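You operate a simulated robot arm through the tools that you are given. There is no shell and no other tool. Be economical: measure what you need, move in short steps, check, and stop when the job is done.

The job below is to be done with a simulated two-armed robot. You get a single attempt, and the scene is never put back.

Task
Hold the silver corn pan on the top of the freezer steady with one hand and put the yellow block with a tab in it with the other.
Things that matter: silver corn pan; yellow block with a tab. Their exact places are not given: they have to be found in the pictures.

It is judged by the outcome, as a careful person would: the job done as asked, and still so three seconds after it is handed in. It fails if anything else is knocked over, pushed out of place, dropped, spilled or broken.

Robot
Two 7-joint arms with three-finger grippers on one trunk, on a base that drives. Base frame: it is fixed to the floor where the robot stands at the start and does not move with it; the origin is under the middle of the robot, x ahead of it, y to its left, z up. Units: cm, rad, N and s.
The left shoulder is at the start at [3, 12.4, 100.8], the right one opposite. With the tool pointing down near the work surface each hand reaches from about 10 to 78 cm from the robot's upright axis, wherever it stands, measured 20 degrees to its own side. Places, roughly: silver corn pan [150, -225, 100]. Payload 2.2 kg a hand.
Tool frame (each hand has its own): the origin (TCP) lies between the finger pads and is the grasp point; the fingertips stand 2.8 cm ahead of it; z points along the fingers, y is the line along which they close. Largest opening 10.2 cm; the body of the gripper starts 7.1 cm behind the TCP.
Orientation is that of the tool frame in the base frame, as a unit quaternion [w, x, y, z]. With the fingers straight down and closing along the base's y, the tool's x points along the base's -x, its y along +y and its z along -z.

Tools
- The arms move only by the tool arm_command. It takes "left_commands", "right_commands" or both (then of equal length, played together; a hand with none holds still); each is a list of rows, each a list of 7 numbers: the turn, a rotation vector about the tool's x, y, z in units of 8 degrees (1.0 is 8 degrees), then the shift along the tool's x, y, z in units of 20 mm (1.0 is 20 mm), then the opening in per cent of the stroke, from 0 (shut) to 100 (fully open). In form: [[ax, ay, az, x, y, z, jaw], ...]. A call has 1 to 12 rows; each row shifts and turns the commanded pose from where the row before left it, along the tool's axes as they then stand. A call with a number of a shift or a turn outside -1 to 1 is refused whole. Rows are played at 5 a second. More than 5 cm and 0.15 rad between two rows, or a gripper value outside its range, and nothing of the call is played. A pose out of reach is approached as far as the arm can. The call stops where the force on the tool passes 40 N (or 10 N more than at its start, if that is more) or the arm is blocked; 0.2 s more then pass. The fingers move at their own pace and stop on an object; they squeeze with about 21 N. The grip force told is the motor's: it shows also when the fingers shut on nothing. Time passes only in rows, and 0.2 s behind the last, so rows that do not move let the fingers close. It gives the time, the measured TCP pose, the force on the tool (base axes), the opening and the grip force at its end, in the units of the frame above (readings bear some noise), with the torque about the TCP (base axes, N m) and any sound that the robot's microphone picked up.
- Cameras (640 x 400 px; columns grow to the right, rows downward): "scene" is now at [5.55, -0.1, 173.92]; the picture's right is [-0.02, -1.00, 0.00], its down [-0.61, 0.01, -0.79] and it looks along [0.79, -0.02, -0.62] (base axes); focal length 265 px, centre (320, 200). "left" rides on the left gripper at [7.2, 3.8, -8.6] in its tool frame; the picture's right is [-0.46, 0.89, 0.00], its down [-0.60, -0.32, -0.73] and it looks along [-0.65, -0.34, 0.68] (tool axes); focal length 256 px, centre (320, 200). "right" rides on the right gripper at [6.9, 4.4, -8.6] in its tool frame; the picture's right is [-0.53, 0.85, 0.00], its down [-0.58, -0.36, -0.73] and it looks along [-0.62, -0.39, 0.68] (tool axes); focal length 256 px, centre (320, 200).
- snapshot(camera): a new picture of that camera. It takes no simulated time.
- slide_trunk(by): slides the trunk up (or, below 0, down) by that many cm; the arms and the scene camera ride with it, the base frame stays. It gives what a move gives, with no picture.
- base_move(legs): drives the robot by 1 to 6 legs, each [ahead, left, turn to the left] in cm, cm and rad, along the robot's own axes; the way and the turn of a leg run together, so that a leg with both is an arc; at most 150 cm and 3.142 rad a leg. The arms and the cameras ride along, it lands a little off, and it stops where it bumps. It gives what a move gives.
- turn_head(pan, tilt): turns the head with the scene camera to pan (to the left, within 2.496 rad either way) and tilt (down, from -0.506 to 1.204), counted from straight ahead of the robot. It gives what a move gives.
- pixel_to_xyz(camera, pixels): for up to 12 pixels [column, row] of the newest picture of that camera ("zoom" is the newest enlarged one), the place [x, y, z] in the base frame of the surface seen there, good to about 0.2 cm. It takes no simulated time.
- zoom(camera, box): a new picture of the part [left, top, right, bottom] of that camera's present view, enlarged. It takes no simulated time.
- sign_off(): hands the job in; it is judged then, once.

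Work in short steps. Measure before you move; look again where a grasp or a placing could have gone wrong, and mend it. You have 80 turns and 58 pictures in all, those below and enlarged ones among them. Open the grippers and draw the arms clear of the work before you hand the job in, unless the task says otherwise; then end with one line.

The tools are called as name(argument=value, ...) on one line, values as JSON. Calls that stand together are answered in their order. arm_command: Moves the arms, as the interface text tells. Its arguments: {"type":"object","properties":{"left_commands":{"type":"array","items":{"type":"array","items":{"type":"number"}}},"right_commands":{"type":"array","items":{"type":"array","items":{"type":"number"}}}},"required":[]} The other tools are called the same way: slide_trunk (by) slides the trunk up or down; base_move (legs) drives the base; turn_head (pan, tilt) turns the head that bears the scene camera; snapshot (camera) takes a picture; pixel_to_xyz (camera, pixels) gives the place of the surface under pixels of a picture; zoom (camera, box) takes an enlarged picture of a part of a camera's view; sign_off () hands the job in.

At the start:

```text
clock: 0.0
left_ee_pos: [57.83, 23.86, 120.83]
left_orientation: [-0.001, 0.0, 1.0, 0.0]
left_force: [-0.2, 0.7, -0.3]
left_torque: [-0.01, 0.01, 0.02]
left_gripper_width: 10.2
left_gripper_force: 0.0
right_ee_pos: [55.1, -14.46, 126.85]
right_orientation: [0.0, 0.0, 1.0, 0.0]
right_force: [-0.3, 0.2, -0.4]
right_torque: [-0.03, 0.02, -0.02]
right_gripper_width: 10.2
right_gripper_force: 0.1
trunk travel left (down, up): [-25.0, 29.0]
robot x, y, heading: [0.29, 0.14, 0.001]
head pan, tilt: [-0.023, 0.661]
```

scene: 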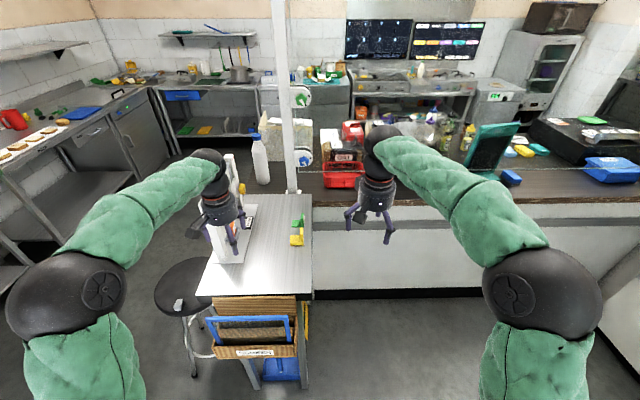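
right: 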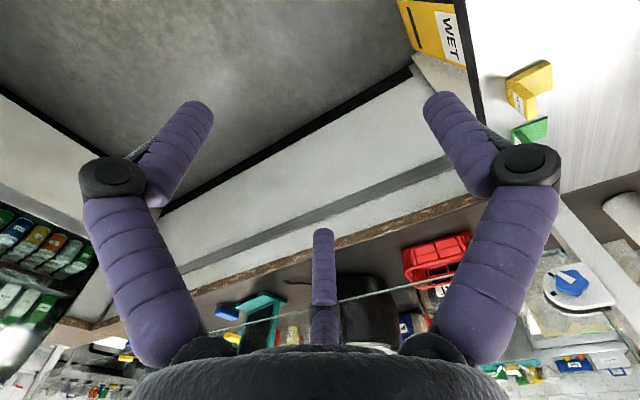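
left: 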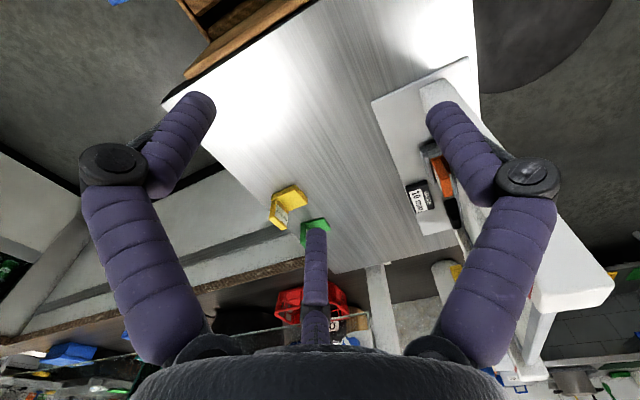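

The yellow block with a tab appears at scene (297,236) on the table ahead. I'll enlarge it and turn the head later to find the pan.

zoom(camera="scene", box=[260, 190, 340, 260])

zoom(camera="left", box=[240, 160, 360, 250])

pixel_to_xyz(camera="scene", pixels=[[297, 242], [297, 232], [299, 216], [270, 240], [310, 240], [300, 290], [215, 285], [400, 195], [560, 200], [306, 200]])

turn_head(pan=-1.0, tilt=0.4)

snapshot(camera="scene")

```text
5.71 times, centred on (300, 225) of scene
```

zoom: 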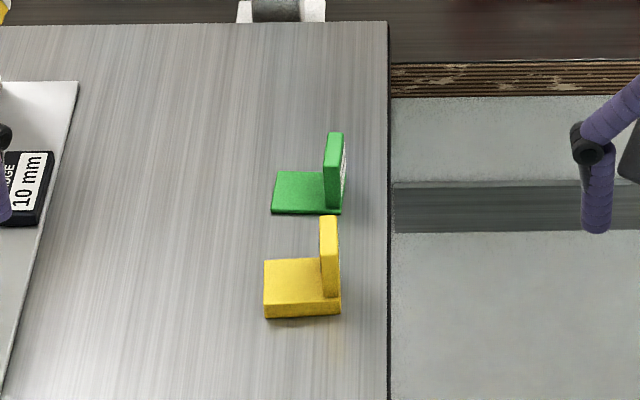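

```text
4.44 times, centred on (300, 205) of left
```

zoom: 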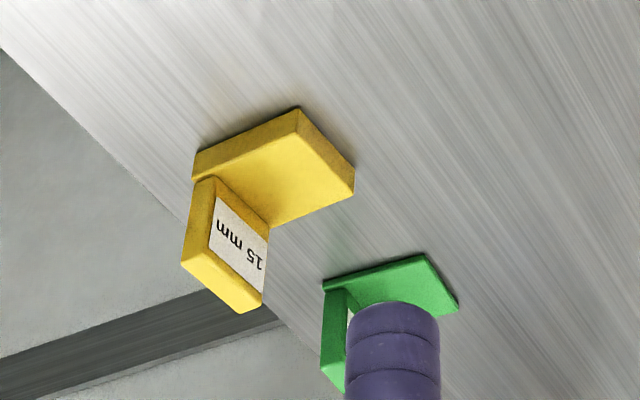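

```text
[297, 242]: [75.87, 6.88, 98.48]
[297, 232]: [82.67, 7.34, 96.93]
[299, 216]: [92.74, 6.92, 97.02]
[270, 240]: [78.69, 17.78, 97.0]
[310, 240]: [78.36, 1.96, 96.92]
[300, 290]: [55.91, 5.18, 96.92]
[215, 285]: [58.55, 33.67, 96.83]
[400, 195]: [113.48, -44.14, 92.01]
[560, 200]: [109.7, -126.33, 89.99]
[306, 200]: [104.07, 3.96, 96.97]
```

```text
clock: 1.2
left_ee_pos: [57.91, 23.82, 120.64]
left_orientation: [0.0, 0.0, 1.0, 0.0]
left_force: [0.3, -0.3, -0.5]
left_torque: [0.01, 0.02, -0.01]
left_gripper_width: 10.21
left_gripper_force: 0.1
right_ee_pos: [55.06, -14.51, 126.95]
right_orientation: [0.0, 0.0, 1.0, 0.0]
right_force: [-0.8, 0.0, 0.2]
right_torque: [0.02, -0.02, 0.02]
right_gripper_width: 10.19
right_gripper_force: 0.1
trunk travel left (down, up): [-25.0, 29.0]
robot x, y, heading: [-0.02, -0.05, -0.006]
head pan, tilt: [-1.0, 0.4]
```

```text
52 pictures are left
```

scene: 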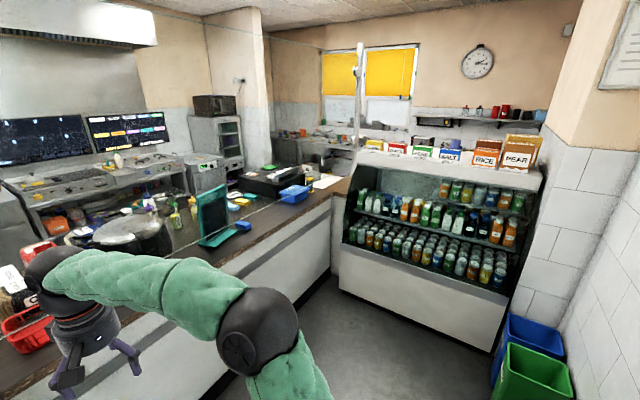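

The fridge is ahead-right; the pan should be near (325,160). I'll enlarge that.

zoom(camera="scene", box=[220, 90, 380, 190])

zoom(camera="scene", box=[350, 90, 550, 215])

pixel_to_xyz(camera="scene", pixels=[[325, 163], [300, 150], [330, 140], [430, 160], [360, 160], [535, 180], [330, 185], [300, 188]])

```text
4.00 times, centred on (300, 140) of scene
```

zoom: 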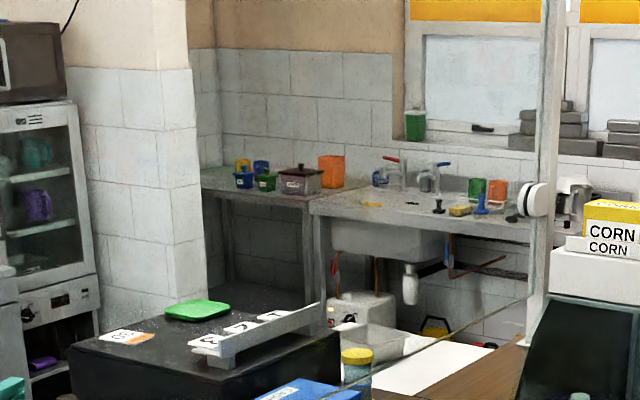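

```text
3.20 times, centred on (450, 152) of scene
```

zoom: 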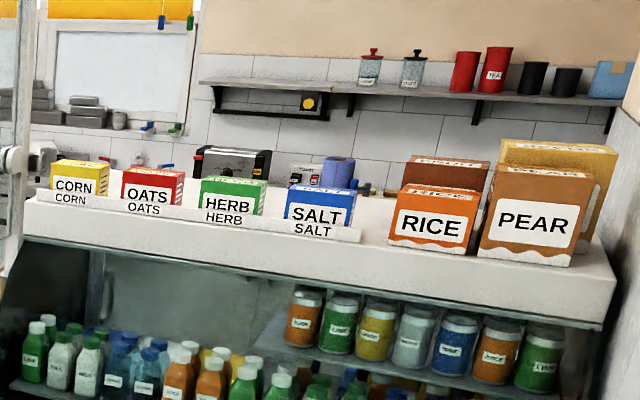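

```text
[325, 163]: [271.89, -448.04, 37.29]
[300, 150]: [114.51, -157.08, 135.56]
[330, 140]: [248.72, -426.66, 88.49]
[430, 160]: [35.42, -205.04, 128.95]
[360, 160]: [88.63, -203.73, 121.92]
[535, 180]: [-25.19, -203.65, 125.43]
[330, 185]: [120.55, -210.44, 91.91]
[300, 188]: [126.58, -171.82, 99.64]
```

The pan isn't evident yet; I'll look tighter around the black box with a label rail and the white surface behind it.

zoom(camera="scene", box=[230, 155, 350, 215])

pixel_to_xyz(camera="scene", pixels=[[270, 168], [285, 174], [253, 174], [310, 155], [318, 182], [312, 168], [295, 192], [330, 177], [278, 195], [365, 150]])

```text
5.33 times, centred on (290, 185) of scene
```

zoom: 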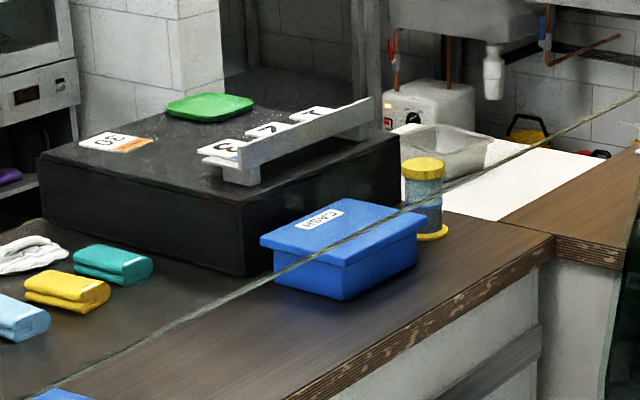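

```text
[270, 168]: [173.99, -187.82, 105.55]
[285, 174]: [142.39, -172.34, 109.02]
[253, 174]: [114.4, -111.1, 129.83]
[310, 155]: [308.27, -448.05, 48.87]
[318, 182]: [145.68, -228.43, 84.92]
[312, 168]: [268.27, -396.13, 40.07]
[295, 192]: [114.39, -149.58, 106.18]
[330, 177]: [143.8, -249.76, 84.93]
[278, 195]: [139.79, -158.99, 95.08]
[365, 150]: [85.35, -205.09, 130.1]
```

The chest freezer top (z≈85) with a silver pan is behind the counter at about (314,173). First the block: I look back at it and measure the tab.

turn_head(pan=0.1, tilt=0.75)

zoom(camera="scene", box=[220, 130, 380, 230])

```text
clock: 2.6
left_ee_pos: [57.94, 23.9, 120.71]
left_orientation: [0.0, 0.001, 1.0, 0.0]
left_force: [1.4, -0.7, -0.1]
left_torque: [-0.02, -0.01, 0.01]
left_gripper_width: 10.21
left_gripper_force: 0.0
right_ee_pos: [55.2, -14.6, 126.93]
right_orientation: [0.0, 0.0, 1.0, 0.0]
right_force: [-0.9, -0.3, -0.6]
right_torque: [0.01, 0.0, -0.01]
right_gripper_width: 10.22
right_gripper_force: 0.1
trunk travel left (down, up): [-25.0, 29.0]
robot x, y, heading: [-0.07, 0.06, -0.001]
head pan, tilt: [0.099, 0.75]
```

```text
4.00 times, centred on (300, 180) of scene
```

zoom: 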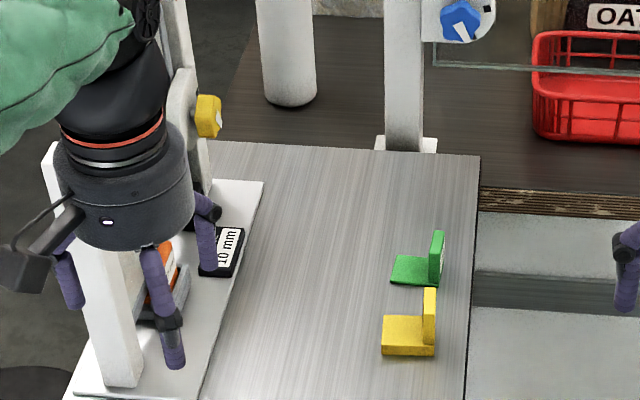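

Measure the yellow block: base corners and tab in this enlarged view.

pixel_to_xyz(camera="zoom", pixels=[[385, 335], [410, 328], [418, 345], [384, 344], [432, 345], [429, 300], [431, 292], [426, 291], [433, 325], [438, 240], [415, 275], [405, 318]])

pixel_to_xyz(camera="left", pixels=[[277, 225], [270, 222], [287, 229], [277, 205], [289, 228], [281, 213], [275, 222], [285, 226], [295, 195], [276, 194], [295, 187], [305, 199]])

```text
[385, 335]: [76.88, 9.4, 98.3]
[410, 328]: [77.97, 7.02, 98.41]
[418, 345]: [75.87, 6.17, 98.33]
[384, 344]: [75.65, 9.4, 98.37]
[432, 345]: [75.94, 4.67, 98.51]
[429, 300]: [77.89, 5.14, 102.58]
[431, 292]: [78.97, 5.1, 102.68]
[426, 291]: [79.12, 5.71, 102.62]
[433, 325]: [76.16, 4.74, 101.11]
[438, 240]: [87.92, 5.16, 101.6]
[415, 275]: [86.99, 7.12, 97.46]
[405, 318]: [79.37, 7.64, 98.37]
```

```text
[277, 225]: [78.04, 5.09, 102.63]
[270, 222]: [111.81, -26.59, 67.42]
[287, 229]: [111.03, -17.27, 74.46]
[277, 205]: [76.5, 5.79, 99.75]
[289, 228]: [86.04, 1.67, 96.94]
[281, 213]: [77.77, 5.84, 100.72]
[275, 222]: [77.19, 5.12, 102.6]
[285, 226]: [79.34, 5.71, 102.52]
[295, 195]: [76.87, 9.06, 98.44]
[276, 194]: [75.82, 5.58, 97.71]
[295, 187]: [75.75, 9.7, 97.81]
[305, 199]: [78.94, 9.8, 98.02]
```

Block: base x 75.7–79.6, y 4.5–9.9; tab centre about (77.8, 5.2), top z 102.6. Before choosing a hand I need to know how the pan can be reached (glass screen along x≈114), so I survey.

turn_head(pan=-0.5, tilt=0.35)

snapshot(camera="scene")

pixel_to_xyz(camera="scene", pixels=[[150, 120], [200, 130], [250, 130], [300, 150], [330, 160], [360, 170], [400, 180], [440, 150], [480, 150], [180, 170], [250, 170], [330, 200]])

turn_head(pan=0.5, tilt=0.6)

snapshot(camera="scene")

pixel_to_xyz(camera="scene", pixels=[[100, 200], [150, 200], [200, 120], [250, 150], [300, 150], [350, 150], [400, 120], [330, 100], [250, 250], [360, 80], [280, 90], [450, 80]])

```text
clock: 3.6
left_ee_pos: [57.88, 23.96, 120.76]
left_orientation: [0.0, 0.001, 1.0, 0.001]
left_force: [0.8, -0.5, 0.6]
left_torque: [0.03, 0.02, -0.02]
left_gripper_width: 10.18
left_gripper_force: 0.0
right_ee_pos: [55.27, -14.31, 126.96]
right_orientation: [0.0, -0.001, 1.0, 0.0]
right_force: [1.2, 0.1, -0.1]
right_torque: [0.01, -0.01, -0.02]
right_gripper_width: 10.18
right_gripper_force: 0.0
trunk travel left (down, up): [-25.0, 29.0]
robot x, y, heading: [-0.35, 0.19, 0.002]
head pan, tilt: [-0.499, 0.351]
```

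```text
47 pictures are left
```

scene: 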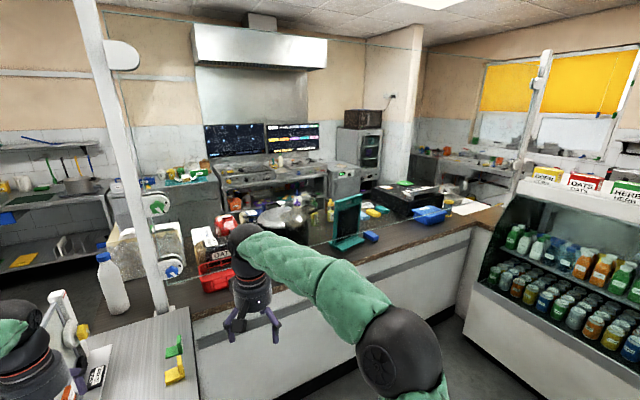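

```text
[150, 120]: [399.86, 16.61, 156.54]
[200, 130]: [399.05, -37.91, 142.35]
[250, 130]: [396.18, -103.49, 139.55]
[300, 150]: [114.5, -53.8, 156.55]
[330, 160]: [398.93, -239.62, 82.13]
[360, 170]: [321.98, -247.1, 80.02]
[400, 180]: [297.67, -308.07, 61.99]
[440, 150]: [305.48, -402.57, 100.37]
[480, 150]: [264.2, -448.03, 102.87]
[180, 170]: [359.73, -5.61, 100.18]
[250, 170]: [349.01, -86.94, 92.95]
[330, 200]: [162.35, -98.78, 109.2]
```

```text
clock: 4.8
left_ee_pos: [57.79, 23.99, 120.9]
left_orientation: [0.0, 0.001, 1.0, -0.001]
left_force: [-0.5, 0.2, -0.1]
left_torque: [-0.01, 0.02, 0.03]
left_gripper_width: 10.18
left_gripper_force: 0.1
right_ee_pos: [55.03, -14.52, 127.08]
right_orientation: [0.0, 0.0, 1.0, 0.0]
right_force: [0.4, -0.9, 0.8]
right_torque: [0.0, 0.0, 0.0]
right_gripper_width: 10.18
right_gripper_force: 0.2
trunk travel left (down, up): [-25.0, 29.0]
robot x, y, heading: [0.18, 0.31, 0.003]
head pan, tilt: [0.499, 0.6]
```

```text
46 pictures are left
```

scene: 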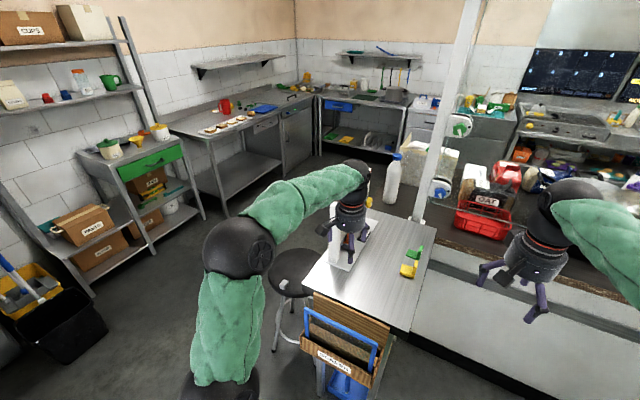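

```text
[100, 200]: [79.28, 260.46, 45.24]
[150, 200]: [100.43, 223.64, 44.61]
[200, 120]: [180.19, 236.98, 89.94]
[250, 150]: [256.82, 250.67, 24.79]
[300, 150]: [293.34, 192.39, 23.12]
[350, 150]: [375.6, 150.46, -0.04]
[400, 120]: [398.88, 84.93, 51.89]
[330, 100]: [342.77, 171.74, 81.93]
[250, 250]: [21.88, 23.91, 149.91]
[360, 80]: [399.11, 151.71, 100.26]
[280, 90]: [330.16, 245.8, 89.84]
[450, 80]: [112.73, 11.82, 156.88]
```

The left side is open, so I can drive round the table's left end and along the aisle behind the counter (x≈240) to the freezer. First I drive a bit ahead and right so the left hand can take the block.

base_move(legs=[[10, -9, 0]])

turn_head(pan=0.1, tilt=0.85)

snapshot(camera="scene")

```text
clock: 6.2
left_ee_pos: [67.95, 15.0, 120.75]
left_orientation: [-0.001, -0.001, 1.0, 0.001]
left_force: [0.3, 0.5, -0.3]
left_torque: [0.05, 0.05, 0.0]
left_gripper_width: 10.19
left_gripper_force: 0.2
right_ee_pos: [65.16, -23.41, 126.92]
right_orientation: [-0.001, 0.0, 1.0, 0.001]
right_force: [0.8, -0.6, -0.3]
right_torque: [0.04, 0.05, 0.04]
right_gripper_width: 10.21
right_gripper_force: 0.0
trunk travel left (down, up): [-25.0, 29.0]
robot x, y, heading: [9.97, -8.64, -0.001]
head pan, tilt: [0.499, 0.6]
```

```text
clock: 7.0
left_ee_pos: [67.84, 15.13, 120.69]
left_orientation: [0.0, -0.001, 1.0, 0.0]
left_force: [-0.1, -0.5, -0.8]
left_torque: [-0.02, -0.03, 0.01]
left_gripper_width: 10.19
left_gripper_force: 0.2
right_ee_pos: [65.17, -23.33, 126.9]
right_orientation: [0.0, 0.0, 1.0, 0.001]
right_force: [0.1, 0.1, -0.2]
right_torque: [-0.01, 0.0, -0.01]
right_gripper_width: 10.18
right_gripper_force: 0.1
trunk travel left (down, up): [-25.0, 29.0]
robot x, y, heading: [9.84, -8.83, 0.004]
head pan, tilt: [0.099, 0.85]
```

```text
45 pictures are left
```

scene: 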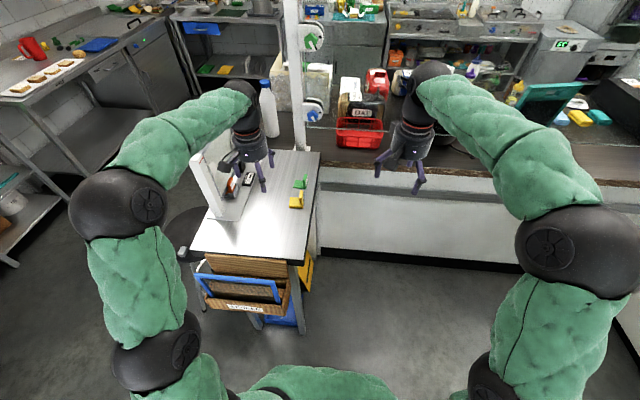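

Left hand at (67.9,15.1,120.7); I move it above the tab at (77.8,5.2) to z≈108.

arm_command(left_commands=[[0, 0, 0, -0.99, -0.99, 0, 60], [0, 0, 0, -0.99, -0.99, 0, 60], [0, 0, 0, -0.99, -0.99, 0.8, 60], [0, 0, 0, -0.99, -0.99, 0.9, 60], [0, 0, 0, -0.99, -0.99, 0.9, 60], [0, 0, 0, 0, 0, 0.9, 60], [0, 0, 0, 0, 0, 0.9, 60], [0, 0, 0, 0, 0, 0.9, 60], [0, 0, 0, 0, 0, 0, 60]])

zoom(camera="scene", box=[240, 140, 360, 220])

snapshot(camera="left")

```text
clock: 9.0
left_ee_pos: [77.72, 5.38, 110.03]
left_orientation: [0.0, -0.001, 1.0, 0.0]
left_force: [0.0, 0.2, -0.6]
left_torque: [-0.02, 0.03, -0.03]
left_gripper_width: 6.14
left_gripper_force: 0.0
right_ee_pos: [65.22, -23.37, 126.95]
right_orientation: [0.001, -0.001, 1.0, 0.0]
right_force: [0.3, 0.3, -0.5]
right_torque: [0.02, 0.03, -0.02]
right_gripper_width: 10.18
right_gripper_force: 0.0
trunk travel left (down, up): [-25.0, 29.0]
robot x, y, heading: [10.04, -8.67, -0.003]
head pan, tilt: [0.099, 0.85]
```

```text
5.00 times, centred on (300, 180) of scene
```

zoom: 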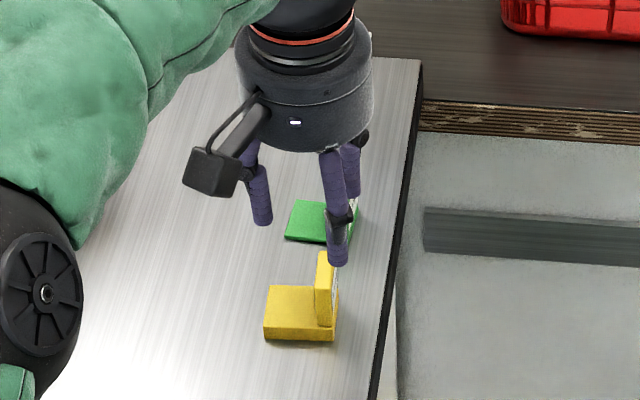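

```text
43 pictures are left
```

left: 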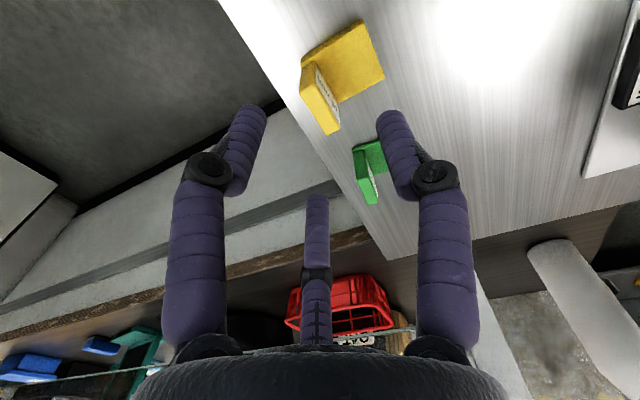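

The hand shows a third finger on the +x side; I measure the fingertips to see if it clears the green block.

pixel_to_xyz(camera="left", pixels=[[255, 112], [390, 118], [318, 200], [318, 225], [245, 140], [398, 150], [318, 290], [320, 75], [362, 155], [374, 195], [385, 80], [305, 65]])

```text
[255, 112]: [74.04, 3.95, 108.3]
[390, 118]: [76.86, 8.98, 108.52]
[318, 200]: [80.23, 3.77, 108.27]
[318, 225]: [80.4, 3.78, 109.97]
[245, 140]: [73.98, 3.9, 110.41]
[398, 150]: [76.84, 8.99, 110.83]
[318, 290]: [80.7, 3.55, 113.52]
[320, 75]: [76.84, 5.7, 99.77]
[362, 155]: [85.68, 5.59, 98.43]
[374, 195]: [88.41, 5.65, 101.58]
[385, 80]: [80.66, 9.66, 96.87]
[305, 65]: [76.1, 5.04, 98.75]
```

The three visible fingers sit around the centre at 120°; before gripping I close the hand in the air to see how they actually move.

arm_command(left_commands=[[0, 0, 0, 0, 0, 0, 20], [0, 0, 0, 0, 0, 0, 20], [0, 0, 0, 0, 0, 0, 20]])

snapshot(camera="left")

```text
clock: 9.8
left_ee_pos: [77.68, 5.29, 110.04]
left_orientation: [0.0, 0.0, 1.0, 0.0]
left_force: [0.1, -1.1, -0.5]
left_torque: [0.01, 0.0, 0.02]
left_gripper_width: 2.04
left_gripper_force: 0.1
right_ee_pos: [65.16, -23.35, 126.95]
right_orientation: [0.001, -0.001, 1.0, 0.0]
right_force: [0.4, -0.3, 0.3]
right_torque: [-0.01, 0.04, -0.03]
right_gripper_width: 10.2
right_gripper_force: 0.0
trunk travel left (down, up): [-25.0, 29.0]
robot x, y, heading: [9.95, -8.6, 0.002]
head pan, tilt: [0.099, 0.85]
```

```text
42 pictures are left
```

left: 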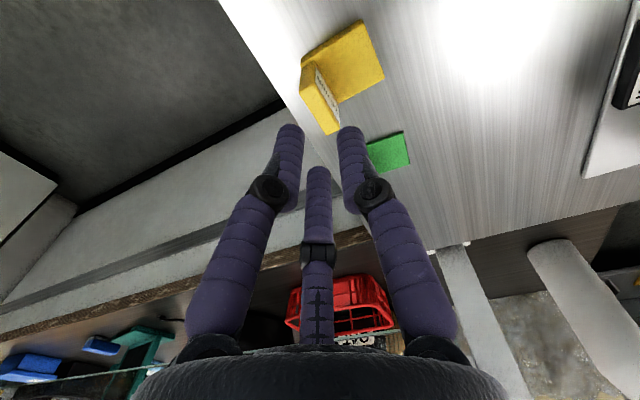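

The jaw closes centred on the TCP. I open to 75 %, and descend to z≈101.8 (tips ≈99, just above the base plate at 98.4).

arm_command(left_commands=[[0, 0, 0, 0, 0, 0, 75], [0, 0, 0, 0, 0, 0, 75], [0, 0, 0, 0, 0, 0, 75], [0, 0, 0, 0, 0, 0.82, 75], [0, 0, 0, 0, 0, 0.82, 75], [0, 0, 0, 0, 0, 0.82, 75], [0, 0, 0, 0, 0, 0.82, 75], [0, 0, 0, 0, 0, 0.8, 75], [0, 0, 0, 0, 0, 0, 75]])

snapshot(camera="left")

```text
clock: 11.8
left_ee_pos: [77.58, 5.25, 102.11]
left_orientation: [0.0, -0.001, 1.0, -0.001]
left_force: [0.1, 0.1, 0.4]
left_torque: [0.01, -0.01, 0.02]
left_gripper_width: 7.65
left_gripper_force: 0.0
right_ee_pos: [65.21, -23.24, 126.91]
right_orientation: [-0.001, -0.001, 1.0, 0.0]
right_force: [0.2, 0.2, 0.7]
right_torque: [0.01, 0.02, 0.01]
right_gripper_width: 10.19
right_gripper_force: 0.2
trunk travel left (down, up): [-25.0, 29.0]
robot x, y, heading: [10.32, -8.78, 0.001]
head pan, tilt: [0.099, 0.85]
```

```text
41 pictures are left
```

left: 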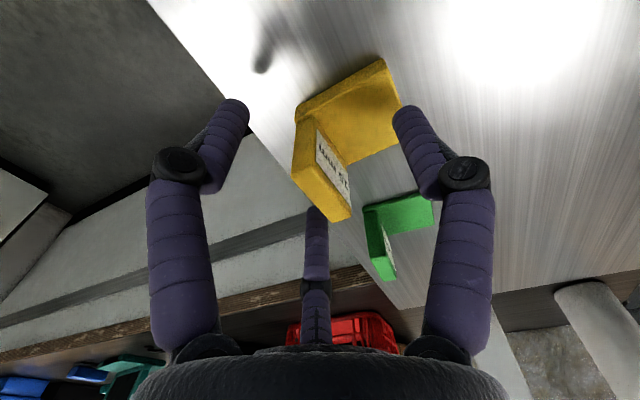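

The tab is between the fingers; I lower 3 mm and close.

arm_command(left_commands=[[0, 0, 0, 0, 0, 0.15, 75], [0, 0, 0, 0, 0, 0, 40], [0, 0, 0, 0, 0, 0, 20], [0, 0, 0, 0, 0, 0, 0], [0, 0, 0, 0, 0, 0, 0], [0, 0, 0, 0, 0, 0, 0], [0, 0, 0, 0, 0, 0, 0]])

snapshot(camera="left")

```text
clock: 13.4
left_ee_pos: [77.8, 5.15, 101.68]
left_orientation: [0.0, 0.0, 1.0, 0.0]
left_force: [0.3, -0.4, -0.2]
left_torque: [0.0, 0.02, -0.02]
left_gripper_width: 1.51
left_gripper_force: 21.0
right_ee_pos: [65.15, -23.27, 126.91]
right_orientation: [0.0, -0.001, 1.0, 0.0]
right_force: [-1.0, -0.7, 0.2]
right_torque: [0.0, -0.02, -0.03]
right_gripper_width: 10.2
right_gripper_force: 0.0
trunk travel left (down, up): [-25.0, 29.0]
robot x, y, heading: [10.09, -8.69, 0.001]
head pan, tilt: [0.099, 0.85]
```

```text
40 pictures are left
```

left: 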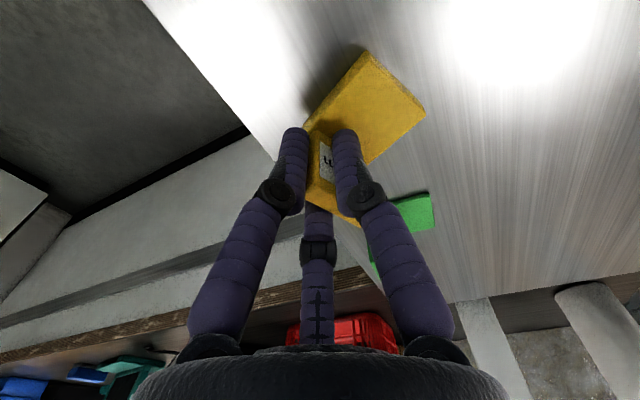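

Gripped (1.51 cm, 21 N). I lift it straight up.

arm_command(left_commands=[[0, 0, 0, 0, 0, -0.5, 0], [0, 0, 0, 0, 0, -0.95, 0], [0, 0, 0, 0, 0, -0.95, 0], [0, 0, 0, 0, 0, -0.95, 0], [0, 0, 0, 0, 0, -0.95, 0], [0, 0, 0, 0, 0, -0.95, 0], [0, 0, 0, 0, 0, -0.95, 0], [0, 0, 0, 0, 0, -0.95, 0], [0, 0, 0, 0, 0, -0.95, 0], [0, 0, 0, 0, 0, -0.95, 0], [0, 0, 0, 0, 0, 0, 0]])

snapshot(camera="left")

snapshot(camera="scene")

```text
clock: 15.8
left_ee_pos: [77.9, 5.17, 119.91]
left_orientation: [0.0, -0.001, 1.0, -0.001]
left_force: [-0.5, -0.6, -0.3]
left_torque: [-0.06, 0.01, 0.02]
left_gripper_width: 1.46
left_gripper_force: 20.7
right_ee_pos: [65.27, -23.39, 127.01]
right_orientation: [0.0, 0.0, 1.0, 0.0]
right_force: [0.1, 0.1, -0.5]
right_torque: [0.01, -0.01, -0.02]
right_gripper_width: 10.21
right_gripper_force: 0.0
trunk travel left (down, up): [-25.0, 29.0]
robot x, y, heading: [9.97, -8.8, 0.002]
head pan, tilt: [0.099, 0.85]
```

```text
39 pictures are left
```

left: 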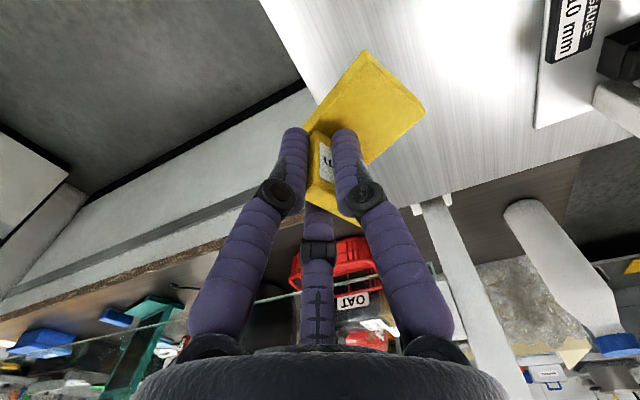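

```text
38 pictures are left
```

scene: 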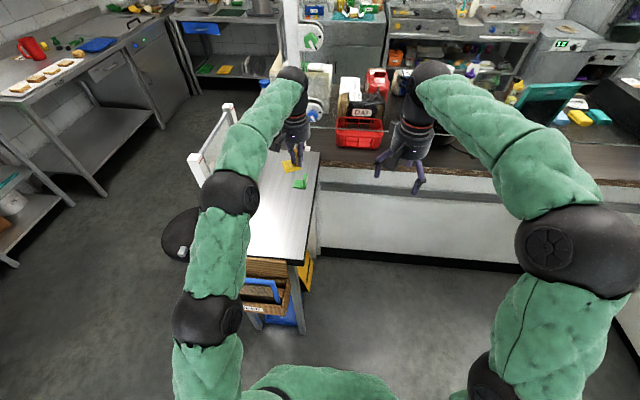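

Block is held firmly. I back away from the table and pull both hands in for the drive.

base_move(legs=[[-40, 0, 0]])

arm_command(left_commands=[[0, 0, 0, 1, 0.5, -0.3, 0], [0, 0, 0, 1, 0.5, -0.3, 0], [0, 0, 0, 1, 0.5, -0.3, 0], [0, 0, 0, 1, 0.5, -0.3, 0], [0, 0, 0, 1, 0, 0, 0], [0, 0, 0, 1, 0, 0, 0], [0, 0, 0, 1, 0, 0, 0], [0, 0, 0, 1, 0, 0, 0], [0, 0, 0, 1, 0, 0, 0], [0, 0, 0, 1, 0, 0, 0]], right_commands=[[0, 0, 0, 1, 0, 0, 100], [0, 0, 0, 1, 0, 0, 100], [0, 0, 0, 1, 0, 0, 100], [0, 0, 0, 1, 0, 0, 100], [0, 0, 0, 1, 0, 0, 100], [0, 0, 0, 1, 0, 0, 100], [0, 0, 0, 0, 0, 0, 100], [0, 0, 0, 0, 0, 0, 100], [0, 0, 0, 0, 0, 0, 100], [0, 0, 0, 0, 0, 0, 100]])

turn_head(pan=0.9, tilt=0.6)

snapshot(camera="scene")

```text
clock: 18.3
left_ee_pos: [39.69, 5.06, 119.83]
left_orientation: [0.001, 0.0, 1.0, 0.0]
left_force: [0.4, -0.2, -0.6]
left_torque: [-0.04, 0.0, -0.01]
left_gripper_width: 1.46
left_gripper_force: 21.5
right_ee_pos: [26.75, -23.44, 127.03]
right_orientation: [0.0, 0.001, 1.0, 0.0]
right_force: [-0.4, -0.4, 0.2]
right_torque: [0.0, 0.0, 0.0]
right_gripper_width: 10.21
right_gripper_force: 0.0
trunk travel left (down, up): [-25.0, 29.0]
robot x, y, heading: [-28.05, -8.77, -0.001]
head pan, tilt: [0.099, 0.85]
stopped in leg 1: the robot was blocked; the commanded pose is now the measured one
```

```text
clock: 20.5
left_ee_pos: [19.58, 9.02, 122.36]
left_orientation: [0.0, 0.0, 1.0, 0.001]
left_force: [-1.0, 0.0, -0.8]
left_torque: [-0.02, -0.02, -0.01]
left_gripper_width: 1.46
left_gripper_force: 20.8
right_ee_pos: [14.91, -23.75, 127.14]
right_orientation: [0.001, 0.0, 1.0, 0.0]
right_force: [0.2, 0.6, -0.1]
right_torque: [0.0, 0.01, -0.02]
right_gripper_width: 10.2
right_gripper_force: 0.0
trunk travel left (down, up): [-25.0, 29.0]
robot x, y, heading: [-28.03, -9.3, 0.006]
head pan, tilt: [0.099, 0.85]
```

```text
clock: 21.6
left_ee_pos: [19.68, 9.05, 122.27]
left_orientation: [0.0, 0.0, 1.0, 0.0]
left_force: [0.4, -0.3, -0.5]
left_torque: [-0.06, -0.01, -0.04]
left_gripper_width: 1.44
left_gripper_force: 20.7
right_ee_pos: [15.02, -23.7, 127.17]
right_orientation: [0.0, 0.0, 1.0, 0.0]
right_force: [-0.4, -0.6, -0.5]
right_torque: [-0.02, -0.03, 0.0]
right_gripper_width: 10.2
right_gripper_force: 0.1
trunk travel left (down, up): [-25.0, 29.0]
robot x, y, heading: [-28.11, -8.87, -0.0]
head pan, tilt: [0.901, 0.6]
```

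```text
37 pictures are left
```

scene: 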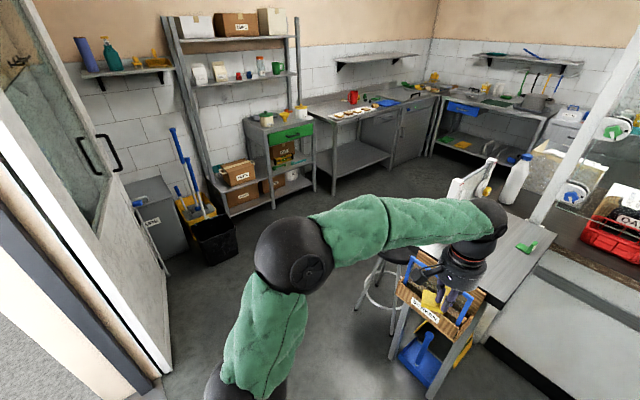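

It touched something behind at x≈-28 (a wall or door frame). I check the door and floor points on the left before driving.

pixel_to_xyz(camera="scene", pixels=[[160, 372], [165, 330], [100, 300], [165, 260], [215, 250], [300, 215], [380, 250], [300, 390], [380, 190], [440, 170], [500, 195], [140, 395]])

turn_head(pan=2.4, tilt=0.7)

snapshot(camera="scene")

```text
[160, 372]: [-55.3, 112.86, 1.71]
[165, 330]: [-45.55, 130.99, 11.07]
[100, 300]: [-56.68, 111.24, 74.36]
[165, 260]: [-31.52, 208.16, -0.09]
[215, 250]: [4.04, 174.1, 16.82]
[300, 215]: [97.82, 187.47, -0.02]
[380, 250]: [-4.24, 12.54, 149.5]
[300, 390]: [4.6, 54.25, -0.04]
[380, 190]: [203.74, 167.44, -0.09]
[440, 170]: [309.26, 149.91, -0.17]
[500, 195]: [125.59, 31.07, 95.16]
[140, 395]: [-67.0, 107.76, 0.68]
```

```text
clock: 23.2
left_ee_pos: [19.67, 9.03, 122.4]
left_orientation: [-0.001, 0.0, 1.0, 0.0]
left_force: [0.1, 0.1, -1.0]
left_torque: [0.0, 0.01, 0.03]
left_gripper_width: 1.43
left_gripper_force: 20.9
right_ee_pos: [14.95, -23.67, 127.0]
right_orientation: [0.0, 0.0, 1.0, 0.0]
right_force: [-0.4, 0.3, 0.2]
right_torque: [0.0, 0.03, -0.03]
right_gripper_width: 10.21
right_gripper_force: 0.2
trunk travel left (down, up): [-25.0, 29.0]
robot x, y, heading: [-28.55, -8.85, -0.001]
head pan, tilt: [2.4, 0.7]
```

```text
36 pictures are left
```

scene: 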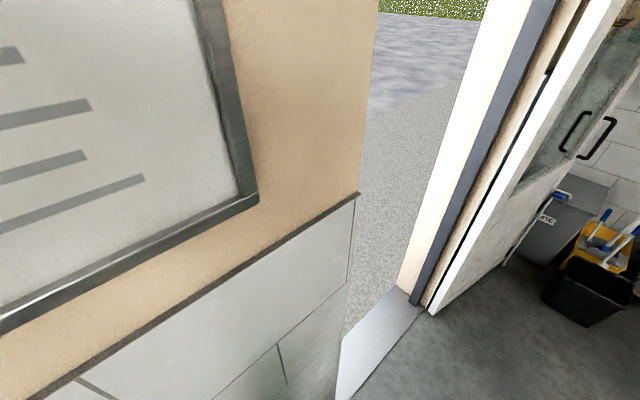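

Only the wall behind. I move forward a little, then left to the open lane at y≈106, and look ahead.

base_move(legs=[[15, 0, 0], [0, 115, 0]])

turn_head(pan=-0.3, tilt=0.5)

snapshot(camera="scene")

pixel_to_xyz(camera="scene", pixels=[[320, 200], [300, 150], [350, 150], [380, 150], [410, 150], [440, 160], [260, 200], [200, 230], [350, 250], [330, 130], [400, 200], [230, 160]])

```text
clock: 30.1
left_ee_pos: [35.88, 123.84, 122.33]
left_orientation: [0.0, 0.007, 1.0, 0.0]
left_force: [-1.0, 0.3, -0.5]
left_torque: [-0.04, -0.03, -0.01]
left_gripper_width: 1.45
left_gripper_force: 20.9
right_ee_pos: [30.7, 91.45, 127.15]
right_orientation: [0.0, 0.008, 1.0, 0.0]
right_force: [0.4, 0.9, 0.4]
right_torque: [-0.01, -0.02, 0.02]
right_gripper_width: 10.21
right_gripper_force: 0.1
trunk travel left (down, up): [-25.0, 29.0]
robot x, y, heading: [-12.03, 106.53, -0.015]
head pan, tilt: [2.4, 0.7]
```

```text
clock: 32.5
left_ee_pos: [35.73, 123.88, 122.27]
left_orientation: [0.0, 0.007, 1.0, 0.0]
left_force: [0.2, 1.3, -1.3]
left_torque: [-0.02, 0.03, -0.01]
left_gripper_width: 1.45
left_gripper_force: 21.1
right_ee_pos: [30.56, 91.52, 127.06]
right_orientation: [0.0, 0.008, 1.0, 0.0]
right_force: [0.0, -0.1, -0.1]
right_torque: [-0.01, 0.01, 0.03]
right_gripper_width: 10.21
right_gripper_force: 0.1
trunk travel left (down, up): [-25.0, 29.0]
robot x, y, heading: [-12.07, 106.88, -0.012]
head pan, tilt: [-0.3, 0.499]
```

```text
35 pictures are left
```

scene: 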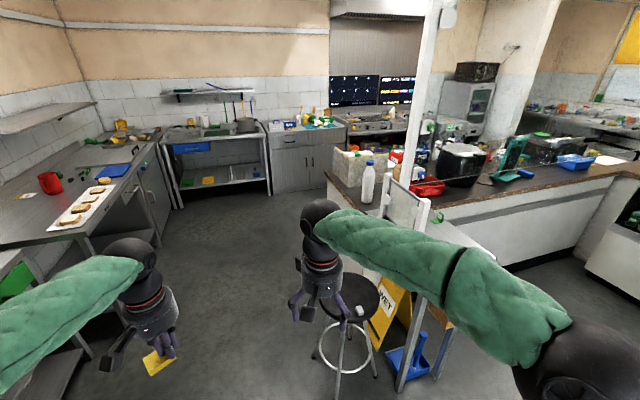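

```text
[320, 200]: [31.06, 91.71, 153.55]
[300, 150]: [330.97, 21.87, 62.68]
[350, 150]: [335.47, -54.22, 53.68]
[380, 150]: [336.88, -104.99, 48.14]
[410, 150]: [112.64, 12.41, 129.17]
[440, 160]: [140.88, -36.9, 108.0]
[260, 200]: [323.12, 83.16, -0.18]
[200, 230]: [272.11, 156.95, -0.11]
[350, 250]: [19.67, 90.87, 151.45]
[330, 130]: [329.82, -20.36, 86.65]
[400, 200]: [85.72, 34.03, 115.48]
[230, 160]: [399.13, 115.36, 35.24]
```

The lane is clear to x≈270. I drive ahead to x≈238, turn right to face -y, and look down the aisle.

base_move(legs=[[0, 6, 0.012], [130, 0, 0], [120, 0, 0], [0, 0, -1.57]])

turn_head(pan=0, tilt=0.5)

snapshot(camera="scene")

pixel_to_xyz(camera="scene", pixels=[[320, 250], [320, 200], [320, 160], [380, 160], [420, 160], [400, 200], [450, 200], [260, 160], [220, 200], [250, 250], [400, 250], [320, 130]])

```text
clock: 49.2
left_ee_pos: [257.72, 64.8, 122.39]
left_orientation: [0.001, 0.709, 0.705, 0.0]
left_force: [0.8, 0.8, -0.2]
left_torque: [-0.02, 0.0, -0.01]
left_gripper_width: 1.45
left_gripper_force: 21.1
right_ee_pos: [225.14, 69.62, 127.09]
right_orientation: [0.0, 0.709, 0.705, 0.0]
right_force: [0.4, 0.6, -0.1]
right_torque: [-0.02, 0.01, 0.0]
right_gripper_width: 10.2
right_gripper_force: 0.0
trunk travel left (down, up): [-25.0, 29.0]
robot x, y, heading: [240.3, 112.83, -1.577]
head pan, tilt: [-0.3, 0.499]
```

```text
clock: 50.0
left_ee_pos: [257.71, 64.8, 122.35]
left_orientation: [0.001, 0.708, 0.706, 0.0]
left_force: [0.6, -0.7, -0.6]
left_torque: [-0.01, -0.02, -0.01]
left_gripper_width: 1.46
left_gripper_force: 20.8
right_ee_pos: [225.19, 69.53, 126.98]
right_orientation: [0.0, 0.709, 0.705, 0.0]
right_force: [0.2, -0.5, 0.6]
right_torque: [0.02, 0.0, 0.03]
right_gripper_width: 10.19
right_gripper_force: 0.1
trunk travel left (down, up): [-25.0, 29.0]
robot x, y, heading: [240.04, 112.15, -1.571]
head pan, tilt: [0.0, 0.499]
```

```text
34 pictures are left
```

scene: 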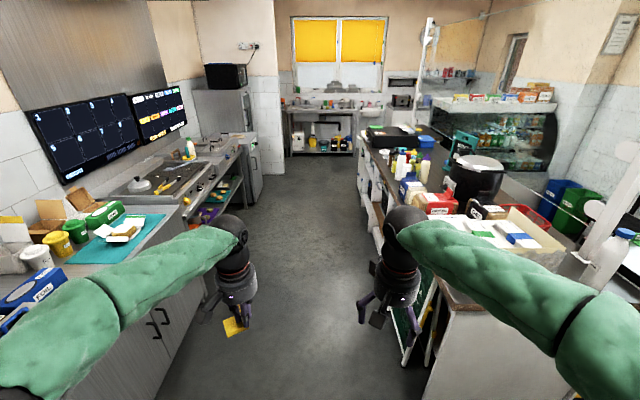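

```text
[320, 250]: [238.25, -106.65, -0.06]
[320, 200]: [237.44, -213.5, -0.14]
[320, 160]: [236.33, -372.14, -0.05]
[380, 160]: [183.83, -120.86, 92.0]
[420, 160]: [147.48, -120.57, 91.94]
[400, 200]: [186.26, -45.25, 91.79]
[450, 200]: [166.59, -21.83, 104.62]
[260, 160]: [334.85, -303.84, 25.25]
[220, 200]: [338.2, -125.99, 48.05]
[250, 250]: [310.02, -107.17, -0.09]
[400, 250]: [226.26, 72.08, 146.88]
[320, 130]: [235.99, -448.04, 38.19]
```

Aisle is clear (x 188–310). I shift to x≈248 and drive down to y≈-140.

base_move(legs=[[0, 8, 0], [130, 0, 0], [120, 0, 0]])

turn_head(pan=-0.8, tilt=0.55)

snapshot(camera="scene")

pixel_to_xyz(camera="scene", pixels=[[320, 250], [320, 200], [320, 160], [380, 160], [420, 160], [400, 200], [450, 200], [260, 160], [220, 200], [250, 250], [400, 250], [320, 130]])

```text
clock: 62.8
left_ee_pos: [262.95, -183.23, 122.14]
left_orientation: [0.0, 0.714, 0.7, 0.001]
left_force: [0.7, -0.5, -0.5]
left_torque: [0.05, 0.02, -0.01]
left_gripper_width: 1.44
left_gripper_force: 21.2
right_ee_pos: [230.53, -178.0, 127.15]
right_orientation: [-0.001, 0.715, 0.7, 0.0]
right_force: [-0.3, -1.0, 0.0]
right_torque: [0.06, 0.0, 0.03]
right_gripper_width: 10.19
right_gripper_force: 0.1
trunk travel left (down, up): [-25.0, 29.0]
robot x, y, heading: [245.6, -134.96, -1.588]
head pan, tilt: [0.0, 0.499]
```

```text
clock: 63.9
left_ee_pos: [262.99, -183.07, 122.31]
left_orientation: [0.0, 0.714, 0.7, 0.0]
left_force: [-1.1, 0.1, -1.0]
left_torque: [0.02, 0.03, 0.01]
left_gripper_width: 1.44
left_gripper_force: 21.2
right_ee_pos: [230.43, -177.85, 127.06]
right_orientation: [0.0, 0.714, 0.701, 0.0]
right_force: [-0.6, 0.0, 0.5]
right_torque: [0.01, 0.01, 0.01]
right_gripper_width: 10.22
right_gripper_force: 0.0
trunk travel left (down, up): [-25.0, 29.0]
robot x, y, heading: [245.8, -135.02, -1.588]
head pan, tilt: [-0.799, 0.55]
```

```text
33 pictures are left
```

scene: 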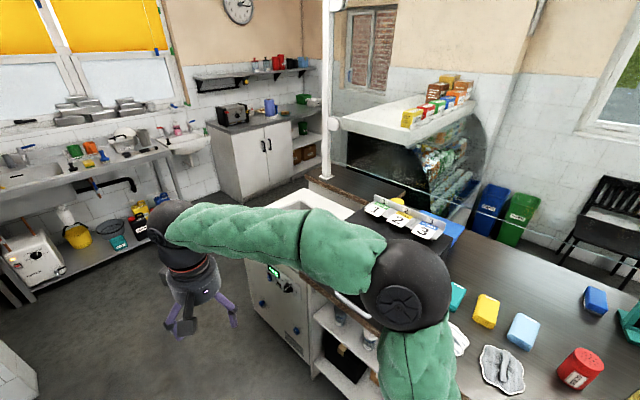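

```text
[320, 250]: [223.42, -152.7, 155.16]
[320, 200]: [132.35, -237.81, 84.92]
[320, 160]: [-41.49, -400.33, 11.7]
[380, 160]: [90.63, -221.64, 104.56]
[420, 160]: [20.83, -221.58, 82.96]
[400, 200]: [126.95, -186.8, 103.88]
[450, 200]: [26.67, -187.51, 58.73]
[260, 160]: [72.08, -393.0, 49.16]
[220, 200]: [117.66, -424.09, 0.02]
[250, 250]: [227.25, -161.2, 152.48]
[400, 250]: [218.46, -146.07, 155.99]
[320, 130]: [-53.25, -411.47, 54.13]
```

The freezer stands right of the aisle past the counter, pan hidden by my arm. I drive to y≈-215 and turn right to face it.

base_move(legs=[[85, 0, 0], [0, 0, -1.553]])

turn_head(pan=0.05, tilt=0.75)

snapshot(camera="scene")

```text
clock: 72.3
left_ee_pos: [195.48, -237.5, 122.33]
left_orientation: [-0.001, 1.0, -0.013, 0.0]
left_force: [0.1, -0.7, -0.9]
left_torque: [0.01, 0.02, -0.02]
left_gripper_width: 1.44
left_gripper_force: 20.8
right_ee_pos: [201.1, -205.1, 127.19]
right_orientation: [0.0, 1.0, -0.014, 0.0]
right_force: [0.6, -0.6, 0.1]
right_torque: [0.01, -0.03, 0.01]
right_gripper_width: 10.18
right_gripper_force: 0.1
trunk travel left (down, up): [-25.0, 29.0]
robot x, y, heading: [243.5, -221.03, 3.116]
head pan, tilt: [-0.799, 0.55]
```

```text
clock: 73.5
left_ee_pos: [195.45, -237.59, 122.42]
left_orientation: [-0.001, 1.0, -0.015, 0.001]
left_force: [-0.3, 0.0, -1.0]
left_torque: [0.01, -0.01, 0.0]
left_gripper_width: 1.44
left_gripper_force: 21.1
right_ee_pos: [201.15, -205.26, 127.06]
right_orientation: [0.0, 1.0, -0.014, 0.001]
right_force: [0.2, -0.9, 0.2]
right_torque: [-0.01, 0.0, -0.01]
right_gripper_width: 10.18
right_gripper_force: 0.0
trunk travel left (down, up): [-25.0, 29.0]
robot x, y, heading: [243.71, -220.84, 3.108]
head pan, tilt: [0.051, 0.75]
```

```text
32 pictures are left
```

scene: 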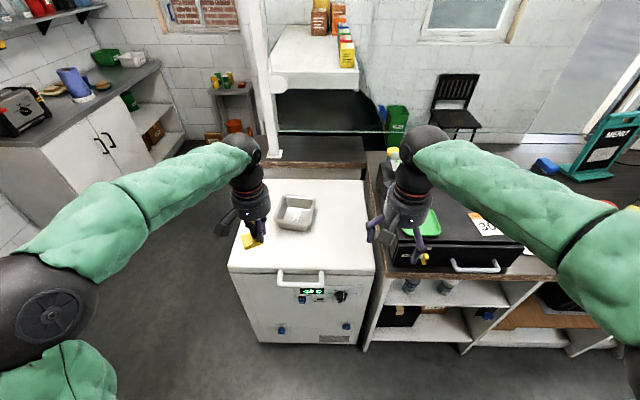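

The silver pan is visible at (296,212) on the white freezer. I enlarge it and measure.

zoom(camera="scene", box=[215, 165, 375, 265])

pixel_to_xyz(camera="zoom", pixels=[[265, 125], [390, 135], [240, 230], [350, 260], [320, 215], [310, 245], [290, 250], [320, 150], [255, 180], [370, 190], [100, 380], [600, 390]])

```text
4.00 times, centred on (295, 215) of scene
```

zoom: 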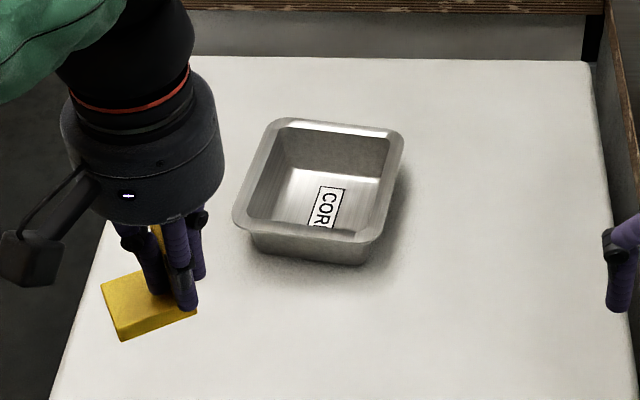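

```text
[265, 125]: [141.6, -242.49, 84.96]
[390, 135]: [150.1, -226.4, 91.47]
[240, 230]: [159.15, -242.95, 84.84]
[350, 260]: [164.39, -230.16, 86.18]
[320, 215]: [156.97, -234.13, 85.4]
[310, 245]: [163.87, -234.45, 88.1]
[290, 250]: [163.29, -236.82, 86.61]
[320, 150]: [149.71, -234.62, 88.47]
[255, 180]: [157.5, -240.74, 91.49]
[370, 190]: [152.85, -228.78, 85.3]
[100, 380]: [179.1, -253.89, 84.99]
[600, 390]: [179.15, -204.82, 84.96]
```

Pan: rim z≈91.5, floor≈85.4. I measure its rim corners and the block's held pose.

pixel_to_xyz(camera="zoom", pixels=[[280, 122], [395, 133], [238, 220], [370, 238], [300, 232], [340, 128], [258, 170], [392, 180], [280, 222], [350, 232], [290, 165], [370, 178]])

snapshot(camera="left")

snapshot(camera="right")

```text
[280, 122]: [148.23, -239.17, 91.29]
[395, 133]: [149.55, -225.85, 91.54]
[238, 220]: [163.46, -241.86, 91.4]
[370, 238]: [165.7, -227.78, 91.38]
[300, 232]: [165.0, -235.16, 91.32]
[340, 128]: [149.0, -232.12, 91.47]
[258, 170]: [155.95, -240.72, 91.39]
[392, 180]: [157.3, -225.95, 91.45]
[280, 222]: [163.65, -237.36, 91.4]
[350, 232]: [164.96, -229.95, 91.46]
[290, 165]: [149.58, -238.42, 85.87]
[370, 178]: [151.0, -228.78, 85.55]
```

```text
30 pictures are left
```

left: 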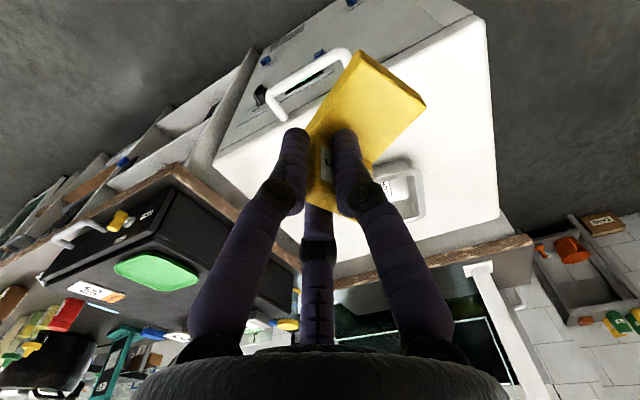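

```text
29 pictures are left
```

right: 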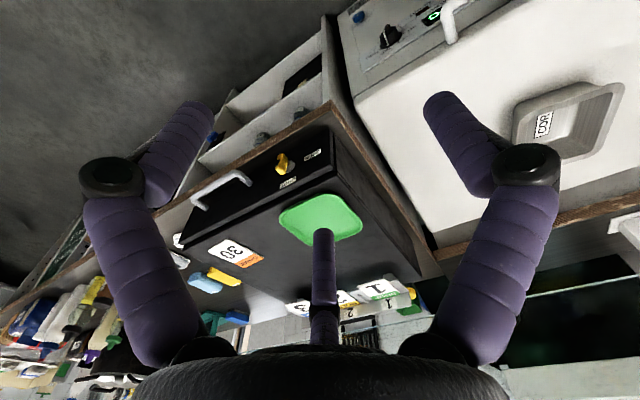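

Pan is about x 147.5–166.5, y -242 to -226, inner floor ≈150–162 × -238…-228.5. It is 87 cm from my axis, so I drive 20 ahead and 8 left and square up.

base_move(legs=[[0, 8, 0.033], [20, 0, 0]])

snapshot(camera="scene")

zoom(camera="scene", box=[240, 185, 400, 285])

```text
clock: 75.7
left_ee_pos: [175.81, -247.28, 122.34]
left_orientation: [-0.001, 1.0, 0.004, 0.001]
left_force: [-1.0, -0.9, -1.1]
left_torque: [-0.01, -0.03, -0.02]
left_gripper_width: 1.46
left_gripper_force: 21.1
right_ee_pos: [180.32, -214.61, 127.17]
right_orientation: [0.001, 1.0, 0.004, 0.0]
right_force: [-0.4, -0.7, 0.6]
right_torque: [0.01, -0.03, 0.01]
right_gripper_width: 10.21
right_gripper_force: 0.1
trunk travel left (down, up): [-25.0, 29.0]
robot x, y, heading: [223.46, -228.59, -3.134]
head pan, tilt: [0.051, 0.75]
```

```text
28 pictures are left
```

scene: 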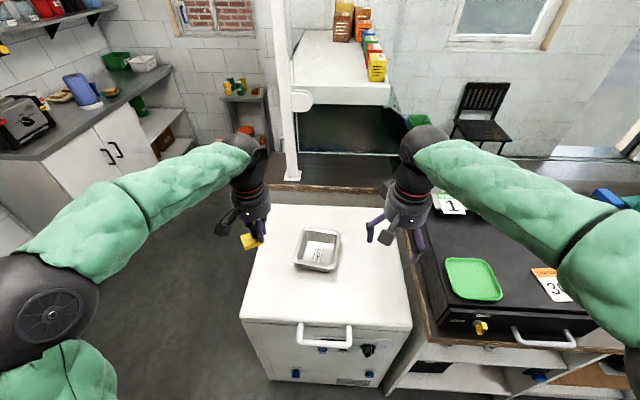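

```text
4.00 times, centred on (320, 235) of scene
```

zoom: 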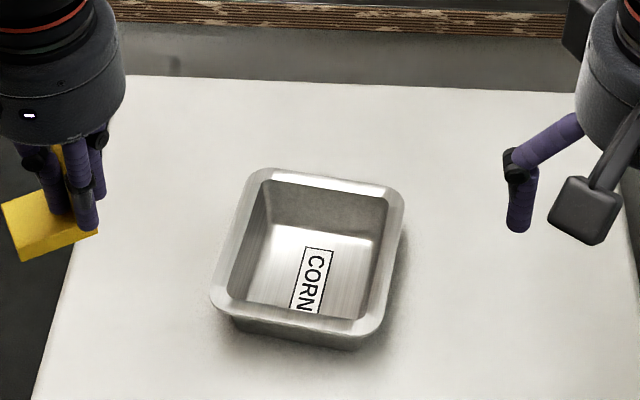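

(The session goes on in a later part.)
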